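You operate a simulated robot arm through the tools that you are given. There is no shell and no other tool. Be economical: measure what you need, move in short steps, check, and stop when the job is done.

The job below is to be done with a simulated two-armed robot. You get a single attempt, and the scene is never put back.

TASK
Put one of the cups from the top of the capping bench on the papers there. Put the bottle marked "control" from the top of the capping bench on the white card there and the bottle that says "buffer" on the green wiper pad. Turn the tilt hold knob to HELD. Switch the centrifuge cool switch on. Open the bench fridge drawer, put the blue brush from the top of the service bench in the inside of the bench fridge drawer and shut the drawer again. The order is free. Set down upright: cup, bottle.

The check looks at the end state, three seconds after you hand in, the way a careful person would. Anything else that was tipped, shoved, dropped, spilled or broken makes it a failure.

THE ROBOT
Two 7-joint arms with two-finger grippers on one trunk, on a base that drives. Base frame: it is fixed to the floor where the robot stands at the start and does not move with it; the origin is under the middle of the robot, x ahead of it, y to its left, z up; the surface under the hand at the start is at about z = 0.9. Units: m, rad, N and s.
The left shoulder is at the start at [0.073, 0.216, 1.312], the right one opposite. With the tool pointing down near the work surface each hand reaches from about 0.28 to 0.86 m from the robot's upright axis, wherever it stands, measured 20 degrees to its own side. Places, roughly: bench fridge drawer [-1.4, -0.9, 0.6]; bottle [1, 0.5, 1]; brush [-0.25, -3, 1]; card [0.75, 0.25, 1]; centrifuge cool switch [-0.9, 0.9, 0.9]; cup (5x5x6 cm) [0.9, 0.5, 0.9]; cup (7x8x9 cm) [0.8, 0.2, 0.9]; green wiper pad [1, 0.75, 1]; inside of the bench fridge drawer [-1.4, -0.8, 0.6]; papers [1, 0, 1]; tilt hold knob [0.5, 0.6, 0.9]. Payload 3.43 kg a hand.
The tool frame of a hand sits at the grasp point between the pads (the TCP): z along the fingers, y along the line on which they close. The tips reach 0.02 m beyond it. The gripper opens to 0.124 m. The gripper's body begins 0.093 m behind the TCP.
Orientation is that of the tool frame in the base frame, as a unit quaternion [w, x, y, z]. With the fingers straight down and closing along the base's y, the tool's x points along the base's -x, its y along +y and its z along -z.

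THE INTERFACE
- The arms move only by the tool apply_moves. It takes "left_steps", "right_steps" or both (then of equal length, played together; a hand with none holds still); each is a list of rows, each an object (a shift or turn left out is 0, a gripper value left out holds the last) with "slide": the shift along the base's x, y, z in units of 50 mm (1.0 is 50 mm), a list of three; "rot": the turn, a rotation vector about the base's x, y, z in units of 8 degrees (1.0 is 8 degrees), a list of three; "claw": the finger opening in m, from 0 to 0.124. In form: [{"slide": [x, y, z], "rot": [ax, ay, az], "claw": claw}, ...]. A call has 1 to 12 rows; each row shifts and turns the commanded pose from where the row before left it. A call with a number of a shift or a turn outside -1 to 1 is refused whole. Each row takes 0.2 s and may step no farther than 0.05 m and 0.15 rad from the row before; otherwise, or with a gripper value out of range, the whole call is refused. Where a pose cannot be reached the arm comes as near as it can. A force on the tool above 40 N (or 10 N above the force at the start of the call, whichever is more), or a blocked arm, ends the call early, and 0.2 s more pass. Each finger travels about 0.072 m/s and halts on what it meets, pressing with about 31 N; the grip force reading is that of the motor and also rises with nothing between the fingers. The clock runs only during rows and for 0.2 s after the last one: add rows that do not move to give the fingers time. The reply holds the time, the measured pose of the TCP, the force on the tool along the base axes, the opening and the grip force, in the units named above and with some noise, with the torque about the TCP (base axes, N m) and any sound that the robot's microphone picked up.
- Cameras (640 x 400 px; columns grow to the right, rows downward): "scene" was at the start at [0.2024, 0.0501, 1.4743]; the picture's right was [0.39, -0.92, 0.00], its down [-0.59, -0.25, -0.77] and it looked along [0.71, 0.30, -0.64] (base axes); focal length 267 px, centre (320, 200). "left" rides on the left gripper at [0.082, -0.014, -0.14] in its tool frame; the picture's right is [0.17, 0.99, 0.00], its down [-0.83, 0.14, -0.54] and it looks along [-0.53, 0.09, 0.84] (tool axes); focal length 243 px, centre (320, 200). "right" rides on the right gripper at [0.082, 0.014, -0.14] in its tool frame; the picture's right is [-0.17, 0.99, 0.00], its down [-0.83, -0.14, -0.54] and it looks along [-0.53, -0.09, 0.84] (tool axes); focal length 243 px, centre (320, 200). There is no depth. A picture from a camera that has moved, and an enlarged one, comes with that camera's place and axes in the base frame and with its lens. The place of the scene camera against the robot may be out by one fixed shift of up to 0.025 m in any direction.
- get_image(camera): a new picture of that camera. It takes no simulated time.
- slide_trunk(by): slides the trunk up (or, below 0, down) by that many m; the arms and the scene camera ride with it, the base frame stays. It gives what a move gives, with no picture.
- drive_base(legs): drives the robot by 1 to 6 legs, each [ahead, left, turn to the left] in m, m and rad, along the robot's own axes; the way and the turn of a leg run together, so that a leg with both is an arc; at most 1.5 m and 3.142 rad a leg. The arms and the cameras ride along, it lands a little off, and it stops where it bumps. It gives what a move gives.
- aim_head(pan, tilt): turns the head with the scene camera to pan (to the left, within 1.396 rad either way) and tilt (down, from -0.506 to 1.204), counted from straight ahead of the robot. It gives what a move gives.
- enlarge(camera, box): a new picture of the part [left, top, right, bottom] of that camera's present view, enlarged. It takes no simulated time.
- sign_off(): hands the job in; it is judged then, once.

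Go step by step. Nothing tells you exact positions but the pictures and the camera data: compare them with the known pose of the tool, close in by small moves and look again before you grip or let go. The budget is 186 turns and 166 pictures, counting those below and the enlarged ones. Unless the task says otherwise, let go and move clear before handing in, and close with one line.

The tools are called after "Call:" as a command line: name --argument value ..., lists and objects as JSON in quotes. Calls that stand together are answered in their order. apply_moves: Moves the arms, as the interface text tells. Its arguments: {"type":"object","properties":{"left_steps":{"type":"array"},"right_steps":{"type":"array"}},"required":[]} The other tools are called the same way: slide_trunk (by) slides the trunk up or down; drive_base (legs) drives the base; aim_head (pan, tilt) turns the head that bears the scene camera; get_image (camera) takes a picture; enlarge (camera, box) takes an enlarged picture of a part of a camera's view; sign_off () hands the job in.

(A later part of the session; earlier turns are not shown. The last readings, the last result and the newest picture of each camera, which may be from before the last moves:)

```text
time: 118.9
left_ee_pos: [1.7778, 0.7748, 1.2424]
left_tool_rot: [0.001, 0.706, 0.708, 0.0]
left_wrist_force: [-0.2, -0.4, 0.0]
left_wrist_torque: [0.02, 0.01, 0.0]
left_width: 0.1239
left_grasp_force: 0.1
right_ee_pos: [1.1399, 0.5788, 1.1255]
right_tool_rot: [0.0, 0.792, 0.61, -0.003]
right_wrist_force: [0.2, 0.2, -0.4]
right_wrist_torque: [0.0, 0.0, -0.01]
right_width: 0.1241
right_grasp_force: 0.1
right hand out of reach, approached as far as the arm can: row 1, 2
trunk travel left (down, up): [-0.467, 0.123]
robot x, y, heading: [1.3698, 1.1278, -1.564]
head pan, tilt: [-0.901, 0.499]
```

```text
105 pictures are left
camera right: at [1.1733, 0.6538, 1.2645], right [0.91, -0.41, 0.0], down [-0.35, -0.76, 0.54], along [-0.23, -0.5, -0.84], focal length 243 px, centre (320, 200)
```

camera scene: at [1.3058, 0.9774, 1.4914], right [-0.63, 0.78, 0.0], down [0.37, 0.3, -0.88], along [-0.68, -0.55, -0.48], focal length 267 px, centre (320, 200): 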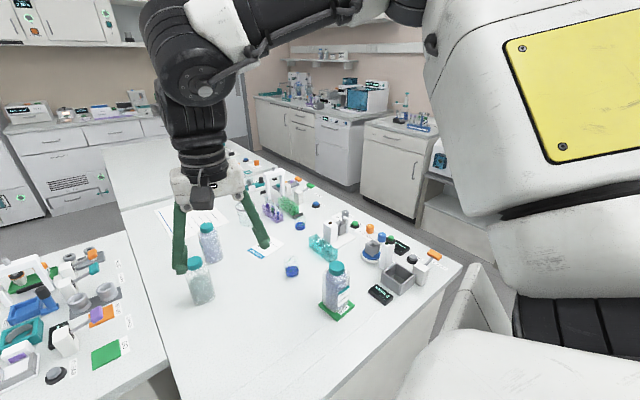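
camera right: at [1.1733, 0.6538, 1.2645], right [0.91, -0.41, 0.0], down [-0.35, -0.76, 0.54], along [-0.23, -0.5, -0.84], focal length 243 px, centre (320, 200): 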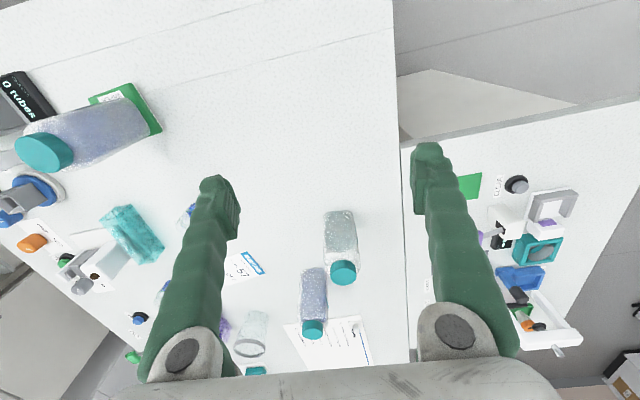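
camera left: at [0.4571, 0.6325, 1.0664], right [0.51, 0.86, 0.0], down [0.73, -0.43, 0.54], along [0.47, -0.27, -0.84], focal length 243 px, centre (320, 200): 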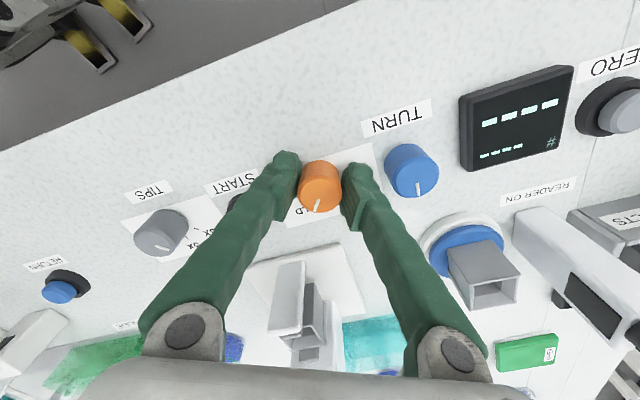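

Yaw toward negative is free, so I'll turn the right hand further clockwise and grip the bottle across its other faces.

Call:
apply_moves --right_steps '[{"rot": [0, 0, -1]}, {"rot": [0, 0, -1]}, {"rot": [0, 0, -1]}, {"rot": [0, 0, -1]}, {"rot": [0, 0, -1]}, {"rot": [0, 0, -1]}, {"rot": [0, 0, -1]}, {"rot": [0, 0, -1]}, {"rot": [0, 0, -1]}, {"rot": [0, 0, -1]}, {"rot": [0, 0, -1]}, {}]'

Call:
get_image --camera "right"

```text
time: 121.5
left_ee_pos: [1.7797, 0.7727, 1.2407]
left_tool_rot: [0.001, 0.705, 0.709, -0.001]
left_wrist_force: [-0.2, 0.3, 0.0]
left_wrist_torque: [0.02, -0.01, -0.03]
left_width: 0.1238
left_grasp_force: 0.1
right_ee_pos: [1.1403, 0.5779, 1.1254]
right_tool_rot: [-0.001, 0.994, -0.109, -0.001]
right_wrist_force: [-0.3, -0.9, 0.3]
right_wrist_torque: [-0.01, 0.03, -0.01]
right_width: 0.1239
right_grasp_force: 0.1
trunk travel left (down, up): [-0.467, 0.123]
robot x, y, heading: [1.3651, 1.1297, -1.564]
head pan, tilt: [-0.901, 0.499]
```

```text
104 pictures are left
camera right: at [1.216, 0.5448, 1.2655], right [-0.38, -0.93, 0.0], down [-0.78, 0.31, 0.54], along [-0.5, 0.21, -0.84], focal length 243 px, centre (320, 200)
```

right: 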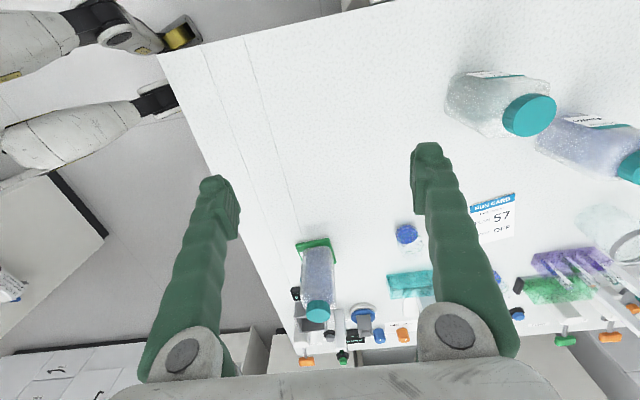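

Call:
apply_moves --right_steps '[{"slide": [-0.2, -0.77, 0]}, {"slide": [-0.2, -0.77, 0]}, {"slide": [-0.2, -0.77, 0]}, {"slide": [-0.2, -0.77, 0]}, {"slide": [-0.2, -0.77, 0]}, {}]'

Call:
get_image --camera "right"

```text
time: 122.9
left_ee_pos: [1.778, 0.7734, 1.2425]
left_tool_rot: [0.002, 0.706, 0.709, 0.0]
left_wrist_force: [0.5, 0.0, -0.3]
left_wrist_torque: [-0.01, -0.05, 0.0]
left_width: 0.124
left_grasp_force: 0.1
right_ee_pos: [1.0869, 0.3865, 1.126]
right_tool_rot: [-0.002, 0.994, -0.108, 0.001]
right_wrist_force: [-0.6, 0.4, -0.9]
right_wrist_torque: [-0.04, -0.07, 0.0]
right_width: 0.1241
right_grasp_force: 0.1
trunk travel left (down, up): [-0.467, 0.123]
robot x, y, heading: [1.3658, 1.1297, -1.564]
head pan, tilt: [-0.901, 0.499]
```

```text
103 pictures are left
camera right: at [1.1637, 0.354, 1.2661], right [-0.37, -0.93, 0.0], down [-0.78, 0.31, 0.54], along [-0.5, 0.2, -0.84], focal length 243 px, centre (320, 200)
```

right: 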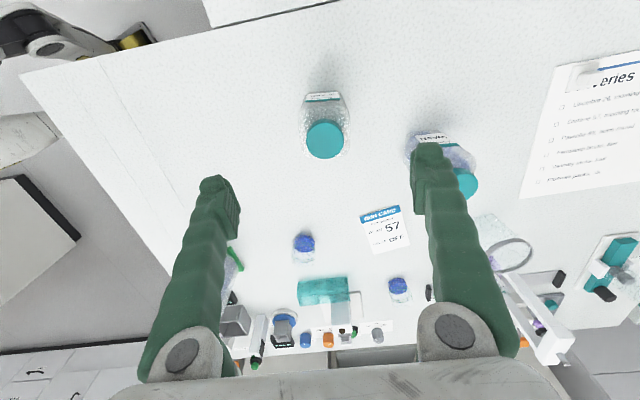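

Call:
enlarge --camera "right" --box '[280, 70, 490, 210]'

```text
2.86 times, centred on (385, 140) of right
camera zoom: at [1.1637, 0.354, 1.2661], right [-0.37, -0.93, 0.0], down [-0.78, 0.31, 0.54], along [-0.5, 0.2, -0.84], focal length 693 px, centre (134, 371)
```

zoom: 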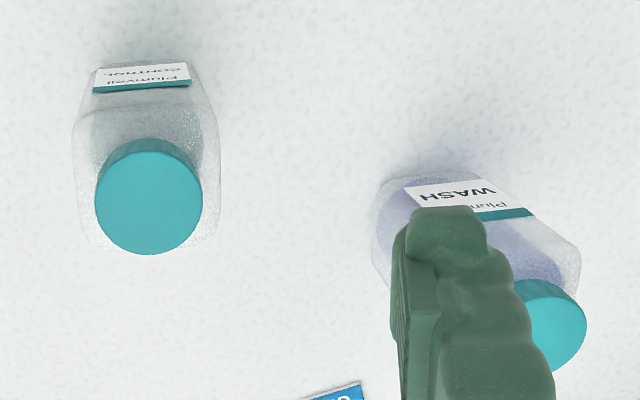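

Labels are confirmed: CONTROL in the gripper, WASH for the third. I'll fine-align and descend.

Call:
apply_moves --right_steps '[{"slide": [0.04, -0.14, 0]}, {"slide": [0, 0, -0.8]}, {"slide": [0, 0, -0.8]}, {"slide": [0, 0, -0.8]}, {"slide": [0, 0, -0.8]}, {}]'

Call:
get_image --camera "right"

```text
time: 124.3
left_ee_pos: [1.7784, 0.7723, 1.2426]
left_tool_rot: [0.001, 0.705, 0.709, 0.0]
left_wrist_force: [0.5, 0.3, -1.0]
left_wrist_torque: [-0.03, 0.02, -0.03]
left_width: 0.1239
left_grasp_force: 0.0
right_ee_pos: [1.0886, 0.3857, 0.9641]
right_tool_rot: [-0.002, 0.994, -0.109, 0.0]
right_wrist_force: [0.7, 1.2, 1.0]
right_wrist_torque: [0.01, 0.0, 0.02]
right_width: 0.1239
right_grasp_force: 0.1
right hand out of reach, approached as far as the arm can: row 1
trunk travel left (down, up): [-0.467, 0.123]
robot x, y, heading: [1.3638, 1.126, -1.566]
head pan, tilt: [-0.901, 0.499]
```

```text
101 pictures are left
camera right: at [1.1652, 0.3526, 1.1054], right [-0.38, -0.93, 0.0], down [-0.78, 0.31, 0.54], along [-0.5, 0.21, -0.84], focal length 243 px, centre (320, 200)
```

right: 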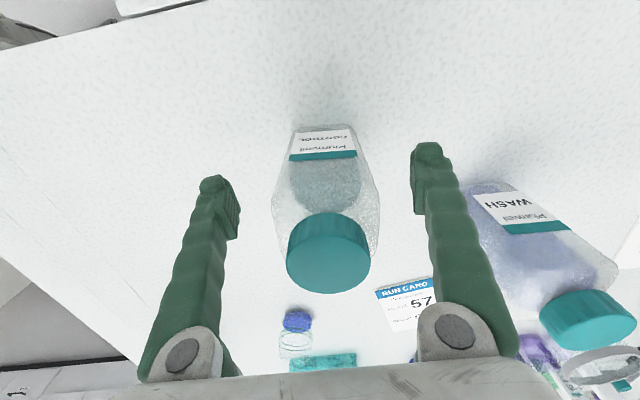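

Call:
apply_moves --right_steps '[{"slide": [-0.01, -0.12, 0]}, {"claw": 0.1}, {"claw": 0.08}, {"claw": 0.06}, {"claw": 0.05}, {"claw": 0.05}]'

Call:
get_image --camera "right"

```text
time: 125.7
left_ee_pos: [1.7799, 0.7724, 1.2408]
left_tool_rot: [0.0, 0.705, 0.709, -0.001]
left_wrist_force: [0.2, 0.2, -0.1]
left_wrist_torque: [0.0, -0.04, 0.0]
left_width: 0.1237
left_grasp_force: 0.0
right_ee_pos: [1.0886, 0.3786, 0.9653]
right_tool_rot: [-0.002, 0.994, -0.108, -0.001]
right_wrist_force: [0.2, 0.7, 0.2]
right_wrist_torque: [-0.1, -0.02, -0.02]
right_width: 0.056
right_grasp_force: 30.8
trunk travel left (down, up): [-0.467, 0.123]
robot x, y, heading: [1.3694, 1.131, -1.565]
head pan, tilt: [-0.901, 0.499]
```

```text
100 pictures are left
camera right: at [1.1648, 0.3464, 1.1052], right [-0.37, -0.93, 0.0], down [-0.78, 0.31, 0.54], along [-0.5, 0.21, -0.84], focal length 243 px, centre (320, 200)
```

right: 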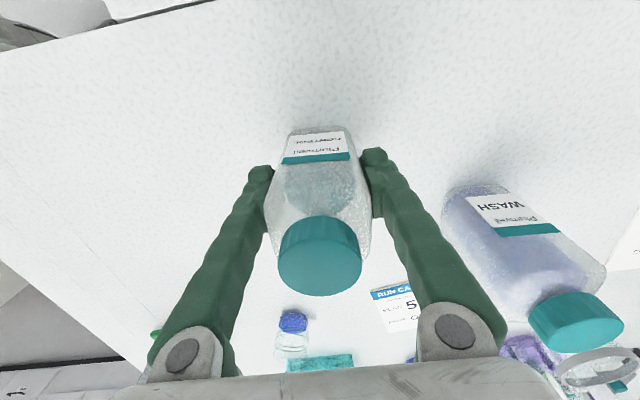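

Call:
apply_moves --right_steps '[{"slide": [0, 0, 0.5]}, {"slide": [0, 0, 0.5]}, {}]'

Call:
drive_base --legs '[[0, -0.245, 0]]'

Call:
aim_head --pan -0.3 --tilt 0.7

Call:
get_image --camera "scene"

Call:
get_image --camera "right"

```text
time: 126.5
left_ee_pos: [1.778, 0.7713, 1.242]
left_tool_rot: [0.0, 0.705, 0.709, 0.001]
left_wrist_force: [0.2, 1.0, 0.0]
left_wrist_torque: [0.01, 0.01, 0.01]
left_width: 0.1239
left_grasp_force: 0.1
right_ee_pos: [1.0877, 0.3779, 1.014]
right_tool_rot: [-0.003, 0.994, -0.109, 0.0]
right_wrist_force: [-0.3, -0.6, -2.0]
right_wrist_torque: [0.03, 0.02, 0.0]
right_width: 0.0562
right_grasp_force: 31.3
trunk travel left (down, up): [-0.467, 0.123]
robot x, y, heading: [1.363, 1.1298, -1.559]
head pan, tilt: [-0.901, 0.499]
```

```text
time: 130.4
left_ee_pos: [1.534, 0.7708, 1.2422]
left_tool_rot: [0.001, 0.706, 0.708, 0.0]
left_wrist_force: [0.2, 0.1, -0.4]
left_wrist_torque: [0.0, 0.0, 0.01]
left_width: 0.124
left_grasp_force: 0.2
right_ee_pos: [0.8434, 0.378, 1.0135]
right_tool_rot: [-0.002, 0.994, -0.109, -0.001]
right_wrist_force: [-0.5, 1.4, -1.1]
right_wrist_torque: [0.03, -0.01, 0.0]
right_width: 0.0552
right_grasp_force: 31.0
trunk travel left (down, up): [-0.467, 0.123]
robot x, y, heading: [1.1181, 1.1276, -1.567]
head pan, tilt: [-0.901, 0.499]
```

```text
time: 131.4
left_ee_pos: [1.5337, 0.7712, 1.2414]
left_tool_rot: [0.001, 0.706, 0.709, -0.001]
left_wrist_force: [0.4, 0.2, 0.2]
left_wrist_torque: [-0.02, -0.01, -0.03]
left_width: 0.124
left_grasp_force: 0.1
right_ee_pos: [0.8428, 0.3786, 1.0144]
right_tool_rot: [-0.002, 0.994, -0.11, 0.0]
right_wrist_force: [-0.3, -1.1, -1.1]
right_wrist_torque: [0.02, 0.0, 0.01]
right_width: 0.0553
right_grasp_force: 30.7
trunk travel left (down, up): [-0.467, 0.123]
robot x, y, heading: [1.1205, 1.1271, -1.564]
head pan, tilt: [-0.3, 0.7]
```

```text
99 pictures are left
camera scene: at [1.1092, 0.9526, 1.474], right [-0.96, 0.29, 0.0], down [0.19, 0.62, -0.77], along [-0.22, -0.73, -0.64], focal length 267 px, centre (320, 200)
```

scene: 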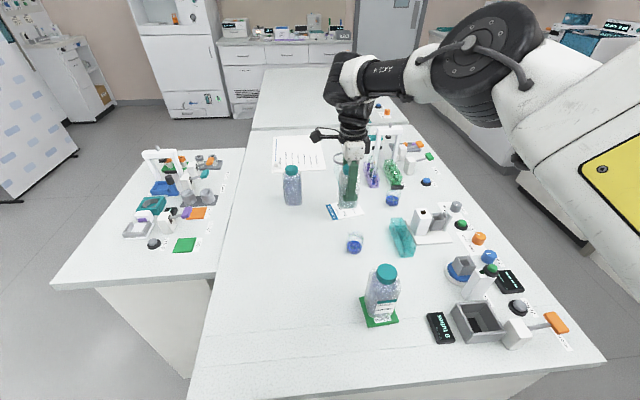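

```text
98 pictures are left
camera right: at [0.9184, 0.3453, 1.1546], right [-0.38, -0.93, 0.0], down [-0.78, 0.31, 0.54], along [-0.5, 0.21, -0.84], focal length 243 px, centre (320, 200)
```

right: 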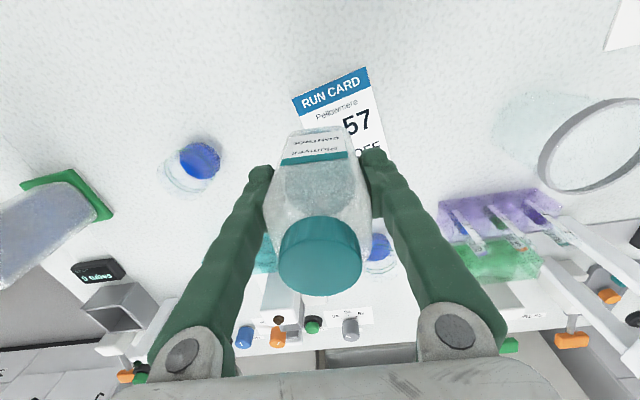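

Call:
apply_moves --right_steps '[{"slide": [-0.08, -0.5, 0]}, {"slide": [0, 0, -0.4]}, {"slide": [0, 0, -0.4]}, {}]'

Call:
get_image --camera "right"

Call:
enlarge --camera "scene" --box '[300, 140, 400, 230]'

```text
time: 132.4
left_ee_pos: [1.533, 0.7709, 1.2416]
left_tool_rot: [0.001, 0.706, 0.708, -0.001]
left_wrist_force: [-0.5, 0.2, 0.3]
left_wrist_torque: [-0.03, 0.02, -0.02]
left_width: 0.1239
left_grasp_force: 0.0
right_ee_pos: [0.841, 0.3662, 0.9763]
right_tool_rot: [-0.002, 0.994, -0.11, -0.001]
right_wrist_force: [0.9, -0.6, -1.4]
right_wrist_torque: [0.01, 0.04, 0.02]
right_width: 0.0551
right_grasp_force: 31.3
right hand out of reach, approached as far as the arm can: row 1
trunk travel left (down, up): [-0.467, 0.123]
robot x, y, heading: [1.1209, 1.1246, -1.569]
head pan, tilt: [-0.3, 0.7]
```

```text
97 pictures are left
camera right: at [0.917, 0.3329, 1.1147], right [-0.38, -0.93, 0.0], down [-0.78, 0.32, 0.54], along [-0.5, 0.21, -0.84], focal length 243 px, centre (320, 200)
```

right: 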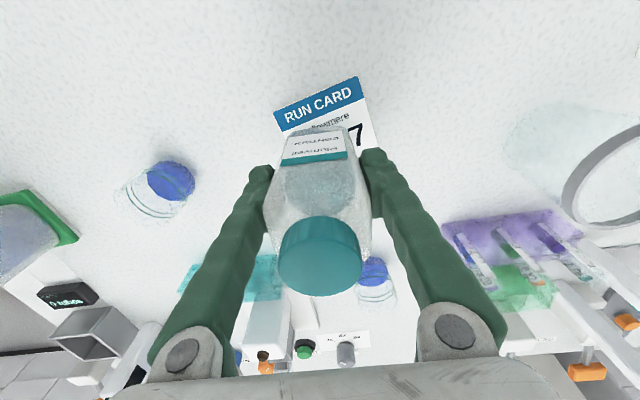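

```text
4.44 times, centred on (350, 185) of scene
camera zoom: at [1.1097, 0.9525, 1.4739], right [-0.96, 0.29, 0.0], down [0.19, 0.62, -0.76], along [-0.22, -0.73, -0.64], focal length 1188 px, centre (187, 267)
```

zoom: 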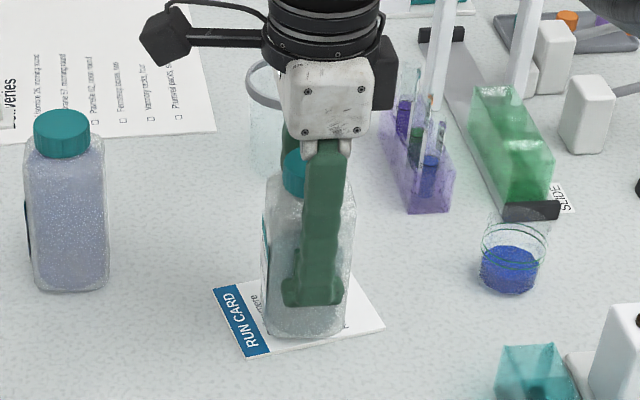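

Call:
apply_moves --right_steps '[{"slide": [-0.05, -0.26, -0.05]}, {"slide": [0, 0, -0.08]}, {}]'

Call:
enlarge --camera "scene" --box '[300, 140, 400, 230]'

```text
time: 133.2
left_ee_pos: [1.533, 0.7698, 1.2414]
left_tool_rot: [0.001, 0.706, 0.708, 0.0]
left_wrist_force: [-0.5, -0.5, -0.2]
left_wrist_torque: [-0.04, -0.01, -0.01]
left_width: 0.124
left_grasp_force: 0.1
right_ee_pos: [0.841, 0.3652, 0.972]
right_tool_rot: [-0.002, 0.994, -0.11, -0.001]
right_wrist_force: [-0.5, 1.0, -1.4]
right_wrist_torque: [0.03, -0.04, 0.02]
right_width: 0.055
right_grasp_force: 31.0
right hand out of reach, approached as far as the arm can: row 1
trunk travel left (down, up): [-0.467, 0.123]
robot x, y, heading: [1.1205, 1.1238, -1.567]
head pan, tilt: [-0.3, 0.7]
```

```text
4.44 times, centred on (350, 185) of scene
camera zoom: at [1.1091, 0.9527, 1.4739], right [-0.96, 0.29, 0.0], down [0.19, 0.62, -0.76], along [-0.22, -0.73, -0.64], focal length 1188 px, centre (187, 267)
```

zoom: 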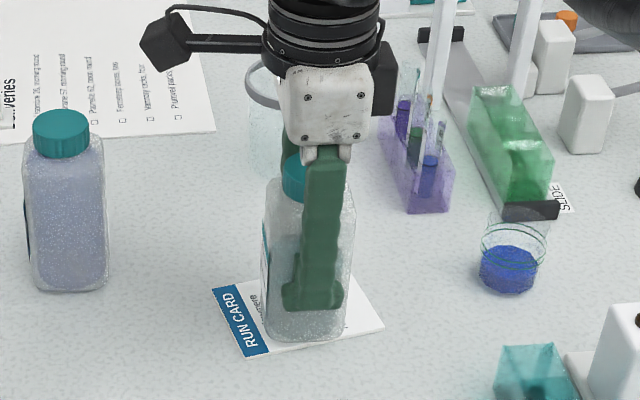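

The bottle needs about 12 mm more toward −y, which is past the arm's reach. I'll raise a bit and nudge the base forward.

Call:
apply_moves --right_steps '[{"slide": [0, 0, 0.2]}]'

Call:
drive_base --legs '[[0.014, 0, 0]]'

Call:
get_image --camera "right"

```text
time: 133.6
left_ee_pos: [1.5335, 0.7698, 1.2421]
left_tool_rot: [0.001, 0.706, 0.708, -0.001]
left_wrist_force: [0.1, -0.5, 0.4]
left_wrist_torque: [0.0, 0.03, -0.01]
left_width: 0.1242
left_grasp_force: 0.1
right_ee_pos: [0.8419, 0.3665, 0.9806]
right_tool_rot: [-0.002, 0.994, -0.11, -0.001]
right_wrist_force: [0.6, -0.7, -1.4]
right_wrist_torque: [-0.02, 0.02, -0.02]
right_width: 0.0549
right_grasp_force: 30.7
trunk travel left (down, up): [-0.467, 0.123]
robot x, y, heading: [1.1228, 1.1287, -1.568]
head pan, tilt: [-0.3, 0.7]
```

```text
time: 134.3
left_ee_pos: [1.5329, 0.76, 1.2424]
left_tool_rot: [0.001, 0.706, 0.709, -0.001]
left_wrist_force: [0.0, 0.9, 0.7]
left_wrist_torque: [-0.08, 0.01, 0.0]
left_width: 0.124
left_grasp_force: 0.1
right_ee_pos: [0.8416, 0.3555, 0.9825]
right_tool_rot: [0.0, 0.994, -0.11, 0.001]
right_wrist_force: [1.0, 0.3, -1.3]
right_wrist_torque: [-0.08, -0.01, 0.01]
right_width: 0.0549
right_grasp_force: 30.6
trunk travel left (down, up): [-0.467, 0.123]
robot x, y, heading: [1.117, 1.1124, -1.569]
head pan, tilt: [-0.3, 0.7]
```

```text
94 pictures are left
camera right: at [0.917, 0.3223, 1.1236], right [-0.38, -0.93, 0.0], down [-0.78, 0.32, 0.54], along [-0.5, 0.2, -0.84], focal length 243 px, centre (320, 200)
```

right: 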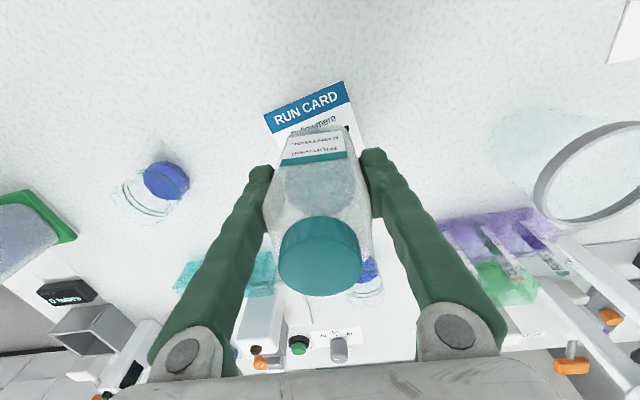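

Call:
apply_moves --right_steps '[{"slide": [-0.04, 0, -0.18]}, {"slide": [0, 0, -0.08]}, {"slide": [0, 0, -0.06]}]'

```text
time: 135.1
left_ee_pos: [1.5336, 0.7595, 1.2427]
left_tool_rot: [0.002, 0.706, 0.709, -0.001]
left_wrist_force: [0.2, 0.3, 0.1]
left_wrist_torque: [0.0, -0.03, -0.03]
left_width: 0.124
left_grasp_force: 0.0
right_ee_pos: [0.8394, 0.3519, 0.9692]
right_tool_rot: [0.001, 0.994, -0.11, -0.001]
right_wrist_force: [-2.0, -0.2, 14.4]
right_wrist_torque: [0.11, 0.09, -0.04]
right_width: 0.0549
right_grasp_force: 30.7
trunk travel left (down, up): [-0.467, 0.123]
robot x, y, heading: [1.1245, 1.1158, -1.566]
head pan, tilt: [-0.3, 0.7]
```

Contact with the card. Releasing and lifting clear.

Call:
apply_moves --right_steps '[{"slide": [0, 0, 0.03]}, {"claw": 0.06}, {"claw": 0.08}, {"claw": 0.1}, {"claw": 0.12}, {}]'

Call:
apply_moves --right_steps '[{"slide": [0, 0, 0.8]}, {"slide": [0, 0, 0.8]}, {"slide": [0, 0.1, 0.8]}, {"slide": [0, 0.3, 0.8]}, {"slide": [0, 0.6, 0.6]}]'

Call:
get_image --camera "scene"

Call:
get_image --camera "right"

```text
time: 136.5
left_ee_pos: [1.5339, 0.7568, 1.2414]
left_tool_rot: [0.001, 0.706, 0.708, -0.001]
left_wrist_force: [0.5, 0.1, 1.0]
left_wrist_torque: [0.01, 0.02, 0.02]
left_width: 0.124
left_grasp_force: 0.0
right_ee_pos: [0.8388, 0.3527, 0.967]
right_tool_rot: [-0.002, 0.994, -0.109, 0.0]
right_wrist_force: [0.0, 0.2, 0.5]
right_wrist_torque: [-0.01, 0.01, 0.02]
right_width: 0.12
right_grasp_force: 0.0
trunk travel left (down, up): [-0.467, 0.123]
robot x, y, heading: [1.1233, 1.1145, -1.566]
head pan, tilt: [-0.3, 0.7]
```

```text
time: 137.7
left_ee_pos: [1.5323, 0.7607, 1.2432]
left_tool_rot: [0.001, 0.706, 0.708, -0.001]
left_wrist_force: [0.3, 0.2, -0.4]
left_wrist_torque: [-0.05, -0.02, 0.01]
left_width: 0.124
left_grasp_force: 0.0
right_ee_pos: [0.8439, 0.4064, 1.1574]
right_tool_rot: [-0.002, 0.994, -0.109, 0.0]
right_wrist_force: [0.2, 0.6, 0.5]
right_wrist_torque: [-0.03, -0.01, 0.01]
right_width: 0.12
right_grasp_force: 0.0
right hand out of reach, approached as far as the arm can: row 3
trunk travel left (down, up): [-0.467, 0.123]
robot x, y, heading: [1.121, 1.1121, -1.561]
head pan, tilt: [-0.3, 0.7]
```

```text
93 pictures are left
camera scene: at [1.1084, 0.9416, 1.4743], right [-0.96, 0.29, 0.0], down [0.19, 0.61, -0.77], along [-0.22, -0.73, -0.64], focal length 267 px, centre (320, 200)
```

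scene: 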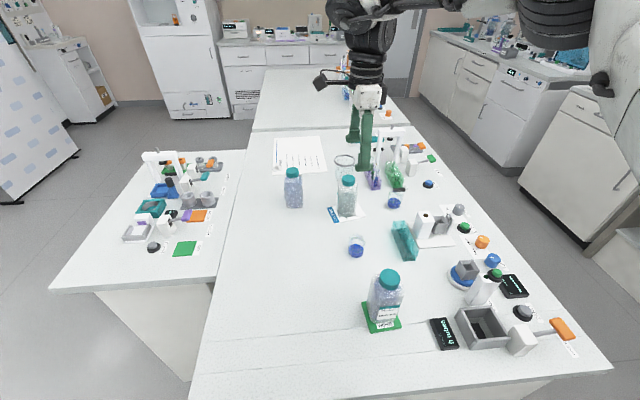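

```text
92 pictures are left
camera right: at [0.919, 0.375, 1.2968], right [-0.38, -0.93, 0.0], down [-0.78, 0.32, 0.54], along [-0.5, 0.2, -0.84], focal length 243 px, centre (320, 200)
```

right: 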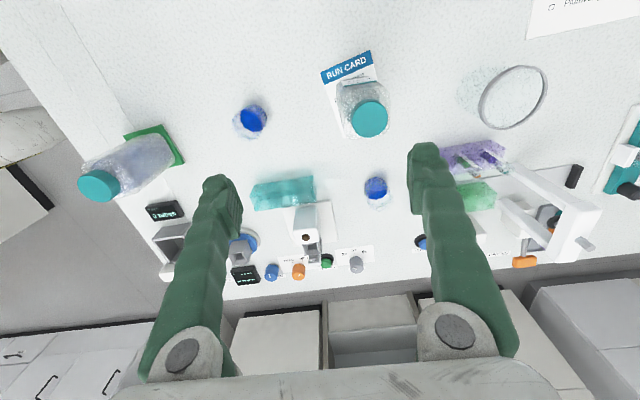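

CONTROL stands on the card. Next I'll retract the right hand, then drive round to the bench front to move the big empty cup, at about (0.785, 0.18), onto the papers.

Call:
apply_moves --right_steps '[{"slide": [0, 0.8, 0.3]}, {"slide": [0, 0.8, 0.3]}, {"slide": [0, 0.8, 0.3]}, {"slide": [0, 0.8, 0.3]}, {"slide": [0, 0.8, 0.2]}, {"slide": [0, 0.8, 0.2]}, {}]'

Call:
drive_base --legs '[[-0.3, 0, 0], [0, -1.2, 0], [0, 0, 1.36]]'

Call:
aim_head --pan -0.3 --tilt 0.7

Call:
get_image --camera "scene"

```text
time: 139.3
left_ee_pos: [1.5341, 0.7571, 1.2409]
left_tool_rot: [0.0, 0.706, 0.709, -0.001]
left_wrist_force: [-0.2, -0.8, -0.1]
left_wrist_torque: [0.0, 0.0, 0.0]
left_width: 0.124
left_grasp_force: 0.0
right_ee_pos: [0.8433, 0.6462, 1.2351]
right_tool_rot: [-0.001, 0.994, -0.111, -0.001]
right_wrist_force: [0.0, -0.9, 0.0]
right_wrist_torque: [0.0, 0.01, -0.01]
right_width: 0.1198
right_grasp_force: 0.0
trunk travel left (down, up): [-0.467, 0.123]
robot x, y, heading: [1.1239, 1.1118, -1.566]
head pan, tilt: [-0.3, 0.7]
```

```text
time: 162.0
left_ee_pos: [0.3639, 1.7342, 1.2421]
left_tool_rot: [0.0, 0.106, 0.994, 0.0]
left_wrist_force: [0.1, 0.2, 0.7]
left_wrist_torque: [0.02, 0.02, 0.03]
left_width: 0.1242
left_grasp_force: 0.0
right_ee_pos: [0.3239, 1.0364, 1.2358]
right_tool_rot: [-0.001, 0.843, 0.537, -0.001]
right_wrist_force: [-0.7, 0.6, 0.8]
right_wrist_torque: [-0.01, -0.02, 0.02]
right_width: 0.1199
right_grasp_force: 0.0
trunk travel left (down, up): [-0.467, 0.123]
robot x, y, heading: [-0.0725, 1.4116, -0.212]
head pan, tilt: [-0.3, 0.7]
```

```text
time: 162.6
left_ee_pos: [0.3638, 1.734, 1.2427]
left_tool_rot: [0.0, 0.107, 0.994, 0.0]
left_wrist_force: [-1.1, -0.1, -0.7]
left_wrist_torque: [0.02, 0.0, 0.0]
left_width: 0.124
left_grasp_force: 0.0
right_ee_pos: [0.324, 1.0371, 1.2356]
right_tool_rot: [-0.001, 0.844, 0.537, -0.002]
right_wrist_force: [-0.6, 0.2, 0.2]
right_wrist_torque: [-0.03, 0.03, -0.03]
right_width: 0.12
right_grasp_force: 0.1
trunk travel left (down, up): [-0.467, 0.123]
robot x, y, heading: [-0.0706, 1.4091, -0.207]
head pan, tilt: [-0.3, 0.7]
```

```text
91 pictures are left
camera scene: at [0.1207, 1.3608, 1.474], right [-0.49, -0.87, 0.0], down [-0.56, 0.32, -0.76], along [0.67, -0.38, -0.64], focal length 267 px, centre (320, 200)
```

scene: 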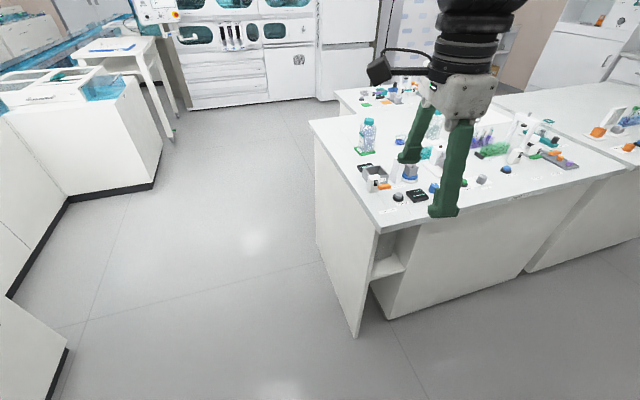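

Call:
drive_base --legs '[[0, -1.265, 0], [0.33, 0, 0]]'

Call:
aim_head --pan 0.25 --tilt 0.8

Call:
get_image --camera "scene"

Call:
get_image --camera "left"

```text
time: 181.7
left_ee_pos: [0.4175, 0.4336, 1.2419]
left_tool_rot: [0.001, 0.112, 0.994, 0.0]
left_wrist_force: [0.1, 1.7, -0.5]
left_wrist_torque: [0.01, -0.03, -0.01]
left_width: 0.1241
left_grasp_force: 0.1
right_ee_pos: [0.3709, -0.2618, 1.2374]
right_tool_rot: [-0.001, 0.847, 0.532, -0.001]
right_wrist_force: [-0.7, 0.2, -0.6]
right_wrist_torque: [-0.02, 0.0, 0.0]
right_width: 0.1199
right_grasp_force: 0.1
trunk travel left (down, up): [-0.467, 0.123]
robot x, y, heading: [-0.0238, 0.1134, -0.225]
head pan, tilt: [-0.3, 0.7]
```

```text
time: 182.7
left_ee_pos: [0.4176, 0.4355, 1.2414]
left_tool_rot: [0.001, 0.111, 0.994, 0.0]
left_wrist_force: [0.0, -0.1, 0.0]
left_wrist_torque: [0.01, -0.05, 0.03]
left_width: 0.1242
left_grasp_force: 0.1
right_ee_pos: [0.3714, -0.2611, 1.2355]
right_tool_rot: [-0.001, 0.846, 0.533, -0.001]
right_wrist_force: [-0.1, 0.5, -0.5]
right_wrist_torque: [-0.02, 0.02, 0.01]
right_width: 0.1201
right_grasp_force: 0.1
trunk travel left (down, up): [-0.467, 0.123]
robot x, y, heading: [-0.0237, 0.1117, -0.225]
head pan, tilt: [0.25, 0.799]
```

```text
90 pictures are left
camera scene: at [0.1791, 0.1087, 1.4657], right [0.03, -1.0, 0.0], down [-0.72, -0.02, -0.7], along [0.7, 0.02, -0.72], focal length 267 px, centre (320, 200)
```

scene: 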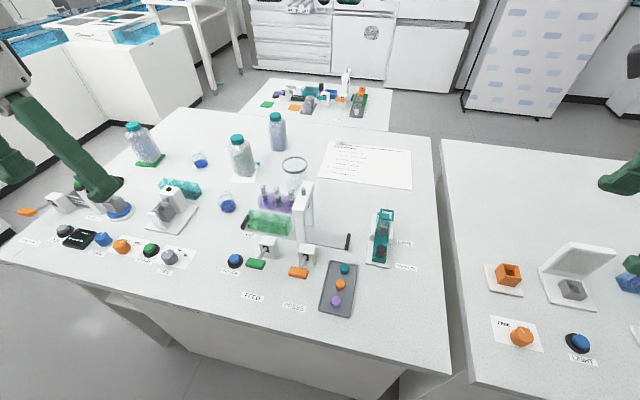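

```text
89 pictures are left
camera left: at [0.3351, 0.4415, 1.3819], right [0.06, 1.0, 0.0], down [0.84, -0.05, 0.54], along [0.54, -0.03, -0.84], focal length 243 px, centre (320, 200)
```

left: 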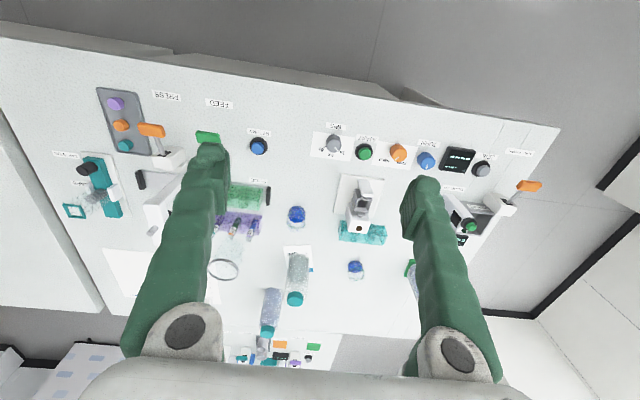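

Call:
apply_moves --left_steps '[{"slide": [0.75, -0.5, -0.2]}, {"slide": [0.75, -0.5, -0.2]}, {"slide": [0.75, -0.5, -0.2]}, {"slide": [0.75, -0.5, -0.2]}, {"slide": [0.75, -0.5, -0.2]}, {"slide": [0.75, -0.5, -0.2]}, {"slide": [0.75, -0.5, -0.2]}, {"slide": [0.75, -0.5, -0.2]}, {}]'

Call:
get_image --camera "left"

```text
time: 184.7
left_ee_pos: [0.6559, 0.2971, 1.1323]
left_tool_rot: [0.004, 0.112, 0.994, -0.004]
left_wrist_force: [-0.5, 0.0, 1.3]
left_wrist_torque: [-0.02, -0.02, 0.02]
left_width: 0.1239
left_grasp_force: 0.0
left hand out of reach, approached as far as the arm can: row 6, 7, 8
right_ee_pos: [0.3715, -0.2622, 1.2353]
right_tool_rot: [-0.001, 0.846, 0.532, -0.001]
right_wrist_force: [-0.3, 0.5, -0.4]
right_wrist_torque: [-0.02, 0.02, 0.04]
right_width: 0.1201
right_grasp_force: 0.0
trunk travel left (down, up): [-0.467, 0.123]
robot x, y, heading: [-0.0238, 0.1109, -0.222]
head pan, tilt: [0.25, 0.799]
```

```text
88 pictures are left
camera left: at [0.5717, 0.3049, 1.2713], right [0.06, 1.0, -0.01], down [0.84, -0.04, 0.55], along [0.55, -0.04, -0.84], focal length 243 px, centre (320, 200)
```

left: 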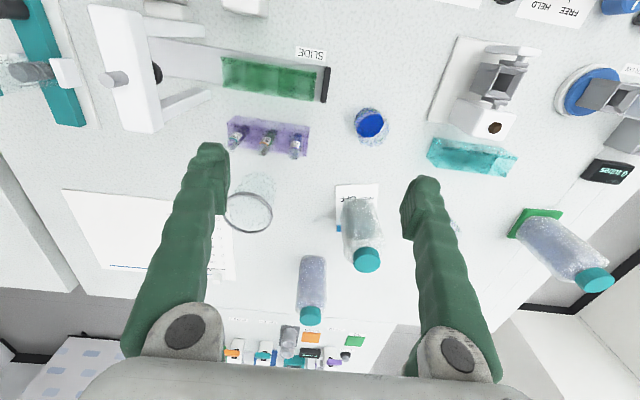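

The left arm is limited by its wrist when pointing straight down so far out. I'll yaw the left tool about −27° and pitch it 30° forward, which extends its reach and clears the gantry.

Call:
apply_moves --left_steps '[{"slide": [-0.4, 0.3, 0], "rot": [0, 0, -0.85]}, {"slide": [-0.4, 0.3, 0], "rot": [0, 0, -0.85]}, {"slide": [-0.3, 0.2, 0], "rot": [0, 0, -0.85]}, {"rot": [0, 0, -0.85]}, {"rot": [-0.604, -0.72, 0]}, {"rot": [-0.604, -0.72, 0]}, {"rot": [-0.604, -0.72, 0]}, {"rot": [-0.604, -0.72, 0]}, {}]'

Call:
get_image --camera "left"

```text
time: 186.7
left_ee_pos: [0.6011, 0.3379, 1.1303]
left_tool_rot: [0.245, 0.33, 0.907, -0.088]
left_wrist_force: [-0.6, 0.7, 0.8]
left_wrist_torque: [0.05, -0.01, 0.0]
left_width: 0.1241
left_grasp_force: 0.0
right_ee_pos: [0.3725, -0.2629, 1.235]
right_tool_rot: [-0.001, 0.846, 0.533, -0.001]
right_wrist_force: [0.7, 0.3, -0.1]
right_wrist_torque: [0.02, 0.01, 0.02]
right_width: 0.12
right_grasp_force: 0.0
trunk travel left (down, up): [-0.467, 0.123]
robot x, y, heading: [-0.0249, 0.1126, -0.226]
head pan, tilt: [0.25, 0.799]
```

```text
87 pictures are left
camera left: at [0.4839, 0.4189, 1.2105], right [0.52, 0.85, -0.08], down [0.43, -0.18, 0.88], along [0.73, -0.5, -0.46], focal length 243 px, centre (320, 200)
```

left: 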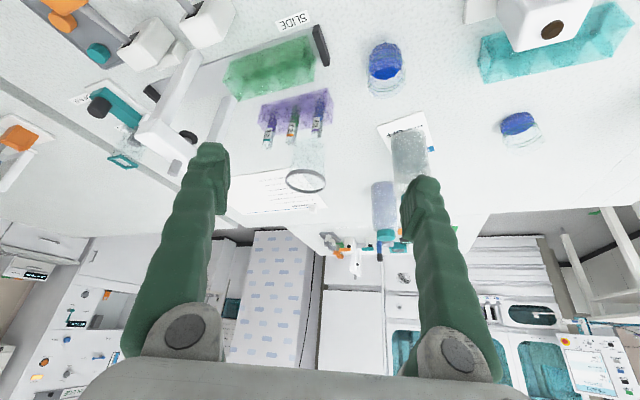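

Call:
apply_moves --left_steps '[{"slide": [0.66, -0.6, -0.2]}, {"slide": [0.66, -0.6, -0.3]}, {"slide": [0.66, -0.6, -0.3]}, {"slide": [0.66, -0.6, -0.3]}, {"slide": [0.66, -0.6, -0.3]}, {}]'

Call:
get_image --camera "left"

Call:
get_image --camera "scene"

```text
time: 188.1
left_ee_pos: [0.7651, 0.1905, 1.0613]
left_tool_rot: [0.245, 0.33, 0.907, -0.089]
left_wrist_force: [-1.0, 0.8, 0.6]
left_wrist_torque: [-0.01, -0.02, 0.03]
left_width: 0.1242
left_grasp_force: 0.1
right_ee_pos: [0.3699, -0.2609, 1.2361]
right_tool_rot: [-0.001, 0.846, 0.533, -0.001]
right_wrist_force: [-1.0, 0.1, -0.3]
right_wrist_torque: [0.01, 0.02, -0.02]
right_width: 0.1202
right_grasp_force: 0.1
trunk travel left (down, up): [-0.467, 0.123]
robot x, y, heading: [-0.0244, 0.1126, -0.224]
head pan, tilt: [0.25, 0.799]
```

```text
86 pictures are left
camera left: at [0.6475, 0.2709, 1.1407], right [0.52, 0.85, -0.08], down [0.43, -0.18, 0.88], along [0.73, -0.5, -0.46], focal length 243 px, centre (320, 200)
```

left: 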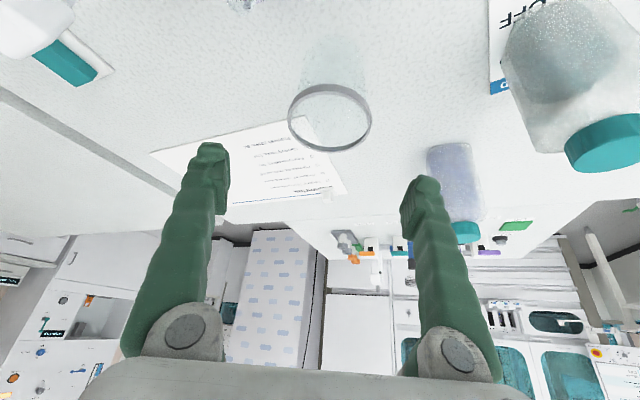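

```text
85 pictures are left
camera scene: at [0.1781, 0.1098, 1.4659], right [0.03, -1.0, 0.0], down [-0.72, -0.02, -0.7], along [0.7, 0.02, -0.72], focal length 267 px, centre (320, 200)
```

scene: 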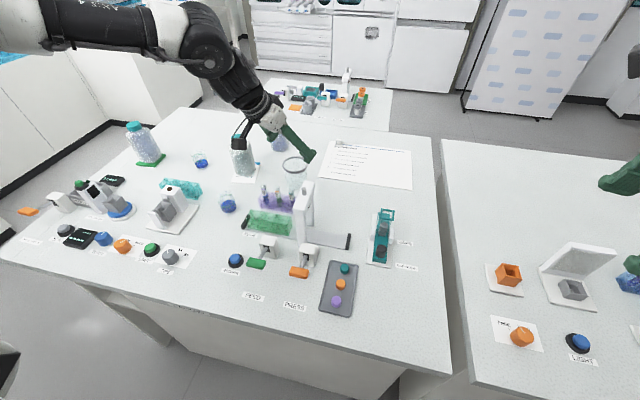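

Call:
apply_moves --left_steps '[{"slide": [0, 0, -0.7]}, {"slide": [0, 0, -0.7]}, {"slide": [0, 0, -0.6]}, {}]'

Call:
get_image --camera "left"

Call:
enlarge --camera "scene" --box '[220, 90, 360, 210]'

```text
time: 189.1
left_ee_pos: [0.7662, 0.1904, 0.9608]
left_tool_rot: [0.245, 0.33, 0.907, -0.088]
left_wrist_force: [0.5, 0.4, 0.1]
left_wrist_torque: [-0.02, 0.01, 0.02]
left_width: 0.1239
left_grasp_force: 0.0
right_ee_pos: [0.3713, -0.2618, 1.2367]
right_tool_rot: [-0.001, 0.846, 0.533, -0.002]
right_wrist_force: [0.0, -0.3, 0.4]
right_wrist_torque: [0.03, 0.0, -0.01]
right_width: 0.1202
right_grasp_force: 0.0
trunk travel left (down, up): [-0.467, 0.123]
robot x, y, heading: [-0.0205, 0.1141, -0.225]
head pan, tilt: [0.25, 0.799]
```

```text
84 pictures are left
camera left: at [0.6492, 0.2709, 1.0404], right [0.52, 0.85, -0.08], down [0.43, -0.18, 0.88], along [0.73, -0.5, -0.46], focal length 243 px, centre (320, 200)
```

left: 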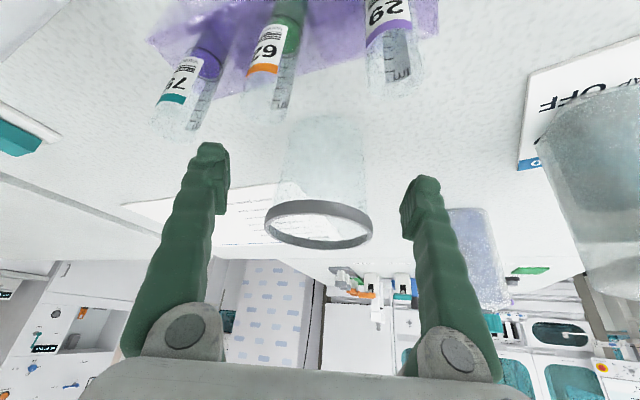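

```text
3.33 times, centred on (290, 150) of scene
camera zoom: at [0.1793, 0.1087, 1.4657], right [0.03, -1.0, 0.0], down [-0.72, -0.02, -0.7], along [0.7, 0.02, -0.72], focal length 891 px, centre (420, 367)
```

zoom: 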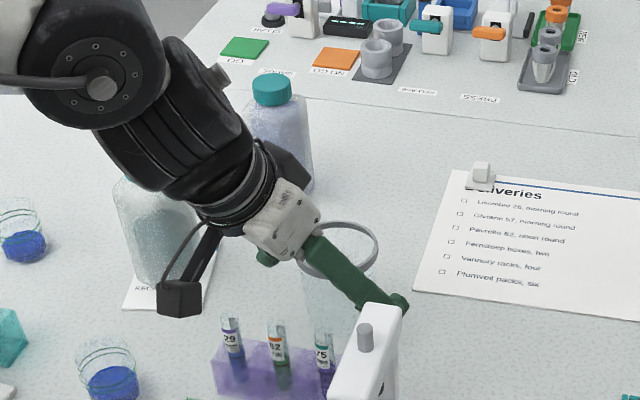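

Call:
apply_moves --left_steps '[{"claw": 0.1}, {"claw": 0.085}, {"claw": 0.072}, {"claw": 0.062}, {"claw": 0.058}, {}]'

Call:
get_image --camera "left"

```text
time: 190.4
left_ee_pos: [0.7658, 0.1898, 0.9607]
left_tool_rot: [0.245, 0.331, 0.907, -0.089]
left_wrist_force: [0.0, 1.0, 1.1]
left_wrist_torque: [0.0, -0.02, -0.02]
left_width: 0.0652
left_grasp_force: 30.7
right_ee_pos: [0.3714, -0.2624, 1.2363]
right_tool_rot: [-0.001, 0.846, 0.533, -0.002]
right_wrist_force: [-0.2, -0.1, 0.6]
right_wrist_torque: [0.02, -0.03, 0.01]
right_width: 0.1202
right_grasp_force: 0.2
trunk travel left (down, up): [-0.467, 0.123]
robot x, y, heading: [-0.0227, 0.1109, -0.222]
head pan, tilt: [0.25, 0.799]
```

```text
82 pictures are left
camera left: at [0.6489, 0.2709, 1.0407], right [0.52, 0.85, -0.08], down [0.43, -0.18, 0.88], along [0.73, -0.5, -0.46], focal length 243 px, centre (320, 200)
```

left: 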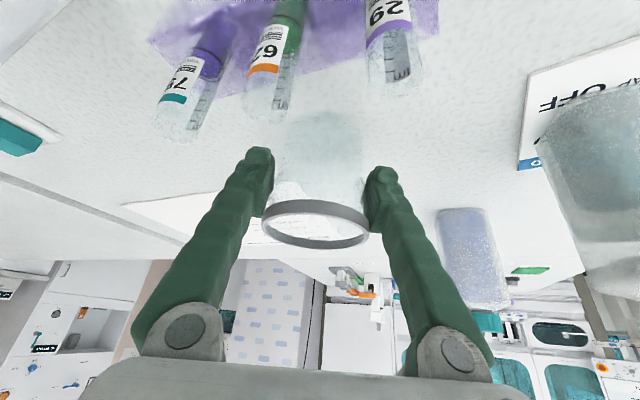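

Call:
apply_moves --left_steps '[{"slide": [0, 0, 0.5]}, {"slide": [0, 0, 0.6]}, {"slide": [0, 0, 0.4]}, {}]'

Call:
get_image --camera "left"

Call:
get_image --camera "scene"

```text
time: 191.4
left_ee_pos: [0.7663, 0.1885, 1.0364]
left_tool_rot: [0.244, 0.331, 0.907, -0.09]
left_wrist_force: [0.8, 0.1, -0.7]
left_wrist_torque: [-0.01, 0.03, -0.02]
left_width: 0.0632
left_grasp_force: 30.8
right_ee_pos: [0.3718, -0.262, 1.235]
right_tool_rot: [-0.001, 0.846, 0.533, -0.002]
right_wrist_force: [0.5, -1.1, 0.3]
right_wrist_torque: [0.0, -0.01, 0.0]
right_width: 0.1199
right_grasp_force: 0.0
trunk travel left (down, up): [-0.467, 0.123]
robot x, y, heading: [-0.0208, 0.1154, -0.228]
head pan, tilt: [0.25, 0.799]
```

```text
81 pictures are left
camera left: at [0.6489, 0.2704, 1.1157], right [0.52, 0.85, -0.08], down [0.43, -0.18, 0.88], along [0.73, -0.5, -0.46], focal length 243 px, centre (320, 200)
```

left: 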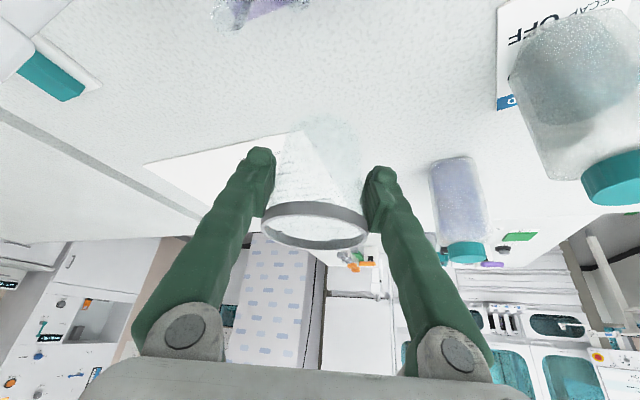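

```text
80 pictures are left
camera scene: at [0.1795, 0.1088, 1.4656], right [0.03, -1.0, 0.0], down [-0.72, -0.02, -0.7], along [0.7, 0.02, -0.72], focal length 267 px, centre (320, 200)
```

scene: 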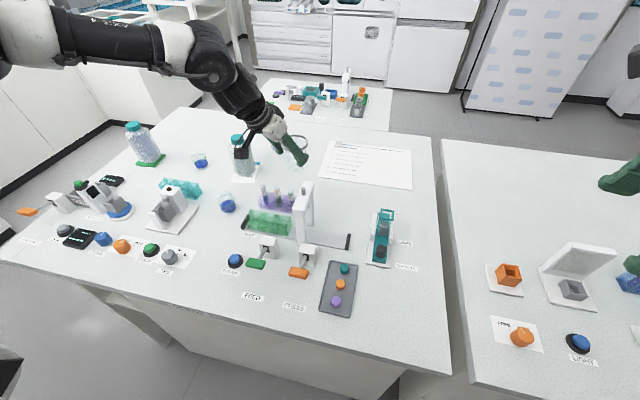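

The cup is lifted cleanly. Now strafing right about 0.19 m to bring it alongside the papers.

Call:
drive_base --legs '[[0, -0.19, 0], [0.03, 0, 0]]'

Call:
get_image --camera "left"

Call:
get_image --camera "scene"

```text
time: 195.1
left_ee_pos: [0.7483, -0.0039, 1.0406]
left_tool_rot: [0.247, 0.33, 0.907, -0.088]
left_wrist_force: [-0.5, 0.5, -0.3]
left_wrist_torque: [-0.02, -0.06, 0.02]
left_width: 0.0627
left_grasp_force: 31.6
right_ee_pos: [0.3528, -0.454, 1.238]
right_tool_rot: [0.001, 0.846, 0.533, 0.001]
right_wrist_force: [-0.1, 0.5, -0.3]
right_wrist_torque: [0.0, -0.07, 0.0]
right_width: 0.1198
right_grasp_force: 0.1
trunk travel left (down, up): [-0.467, 0.123]
robot x, y, heading: [-0.0359, -0.0802, -0.224]
head pan, tilt: [0.25, 0.799]
```

```text
79 pictures are left
camera left: at [0.6306, 0.0784, 1.1188], right [0.52, 0.85, -0.08], down [0.43, -0.18, 0.89], along [0.74, -0.5, -0.46], focal length 243 px, centre (320, 200)
```

left: 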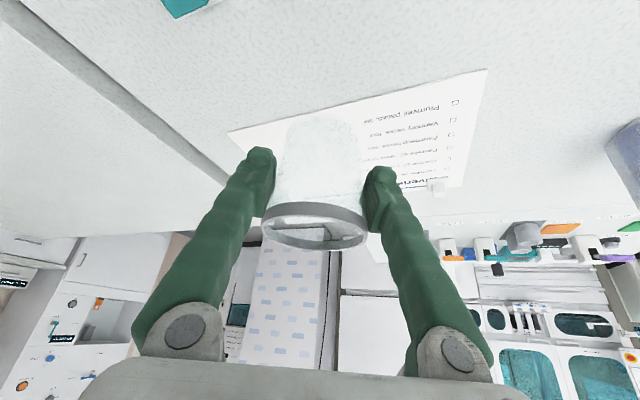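

```text
78 pictures are left
camera scene: at [0.1595, -0.0826, 1.4666], right [0.03, -1.0, 0.0], down [-0.71, -0.02, -0.7], along [0.7, 0.02, -0.71], focal length 267 px, centre (320, 200)
```

scene: 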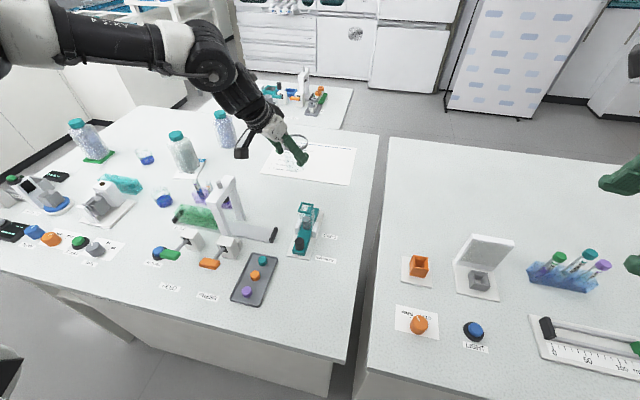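

Call:
apply_moves --left_steps '[{"slide": [0.7, -0.14, 0]}, {"slide": [0.7, -0.14, 0]}, {"slide": [0.7, -0.14, -0.1]}, {"slide": [0.6, -0.1, -0.2]}, {}]'

Call:
get_image --camera "left"

Call:
get_image --camera "scene"

```text
time: 196.3
left_ee_pos: [0.797, 0.0026, 1.0309]
left_tool_rot: [0.245, 0.33, 0.907, -0.088]
left_wrist_force: [-0.1, -0.4, -0.8]
left_wrist_torque: [0.0, -0.01, 0.04]
left_width: 0.0625
left_grasp_force: 30.8
left hand out of reach, approached as far as the arm can: row 2, 3, 4
right_ee_pos: [0.3566, -0.4546, 1.2358]
right_tool_rot: [-0.001, 0.846, 0.533, -0.001]
right_wrist_force: [-0.1, 0.5, 0.4]
right_wrist_torque: [-0.02, -0.05, -0.03]
right_width: 0.1202
right_grasp_force: 0.0
trunk travel left (down, up): [-0.467, 0.123]
robot x, y, heading: [-0.036, -0.0761, -0.228]
head pan, tilt: [0.25, 0.799]
```

```text
77 pictures are left
camera left: at [0.6786, 0.0844, 1.1114], right [0.52, 0.85, -0.08], down [0.43, -0.18, 0.88], along [0.73, -0.5, -0.46], focal length 243 px, centre (320, 200)
```

left: 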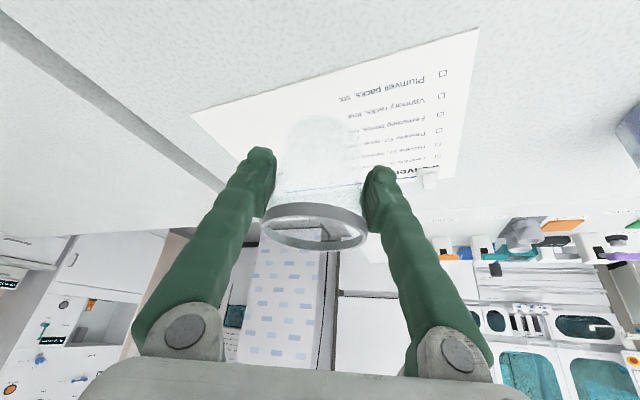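

```text
76 pictures are left
camera scene: at [0.1643, -0.0843, 1.4659], right [0.03, -1.0, 0.0], down [-0.72, -0.02, -0.7], along [0.7, 0.02, -0.72], focal length 267 px, centre (320, 200)
```

scene: 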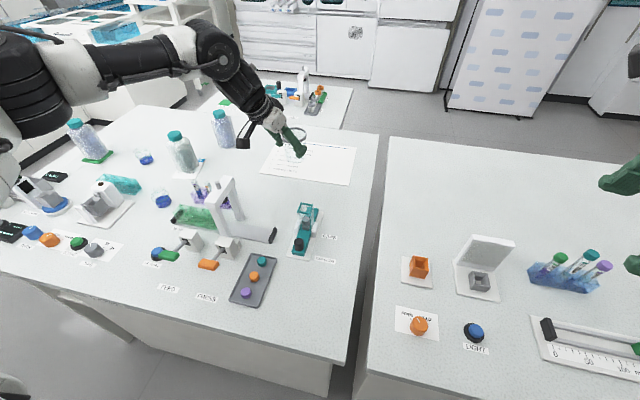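

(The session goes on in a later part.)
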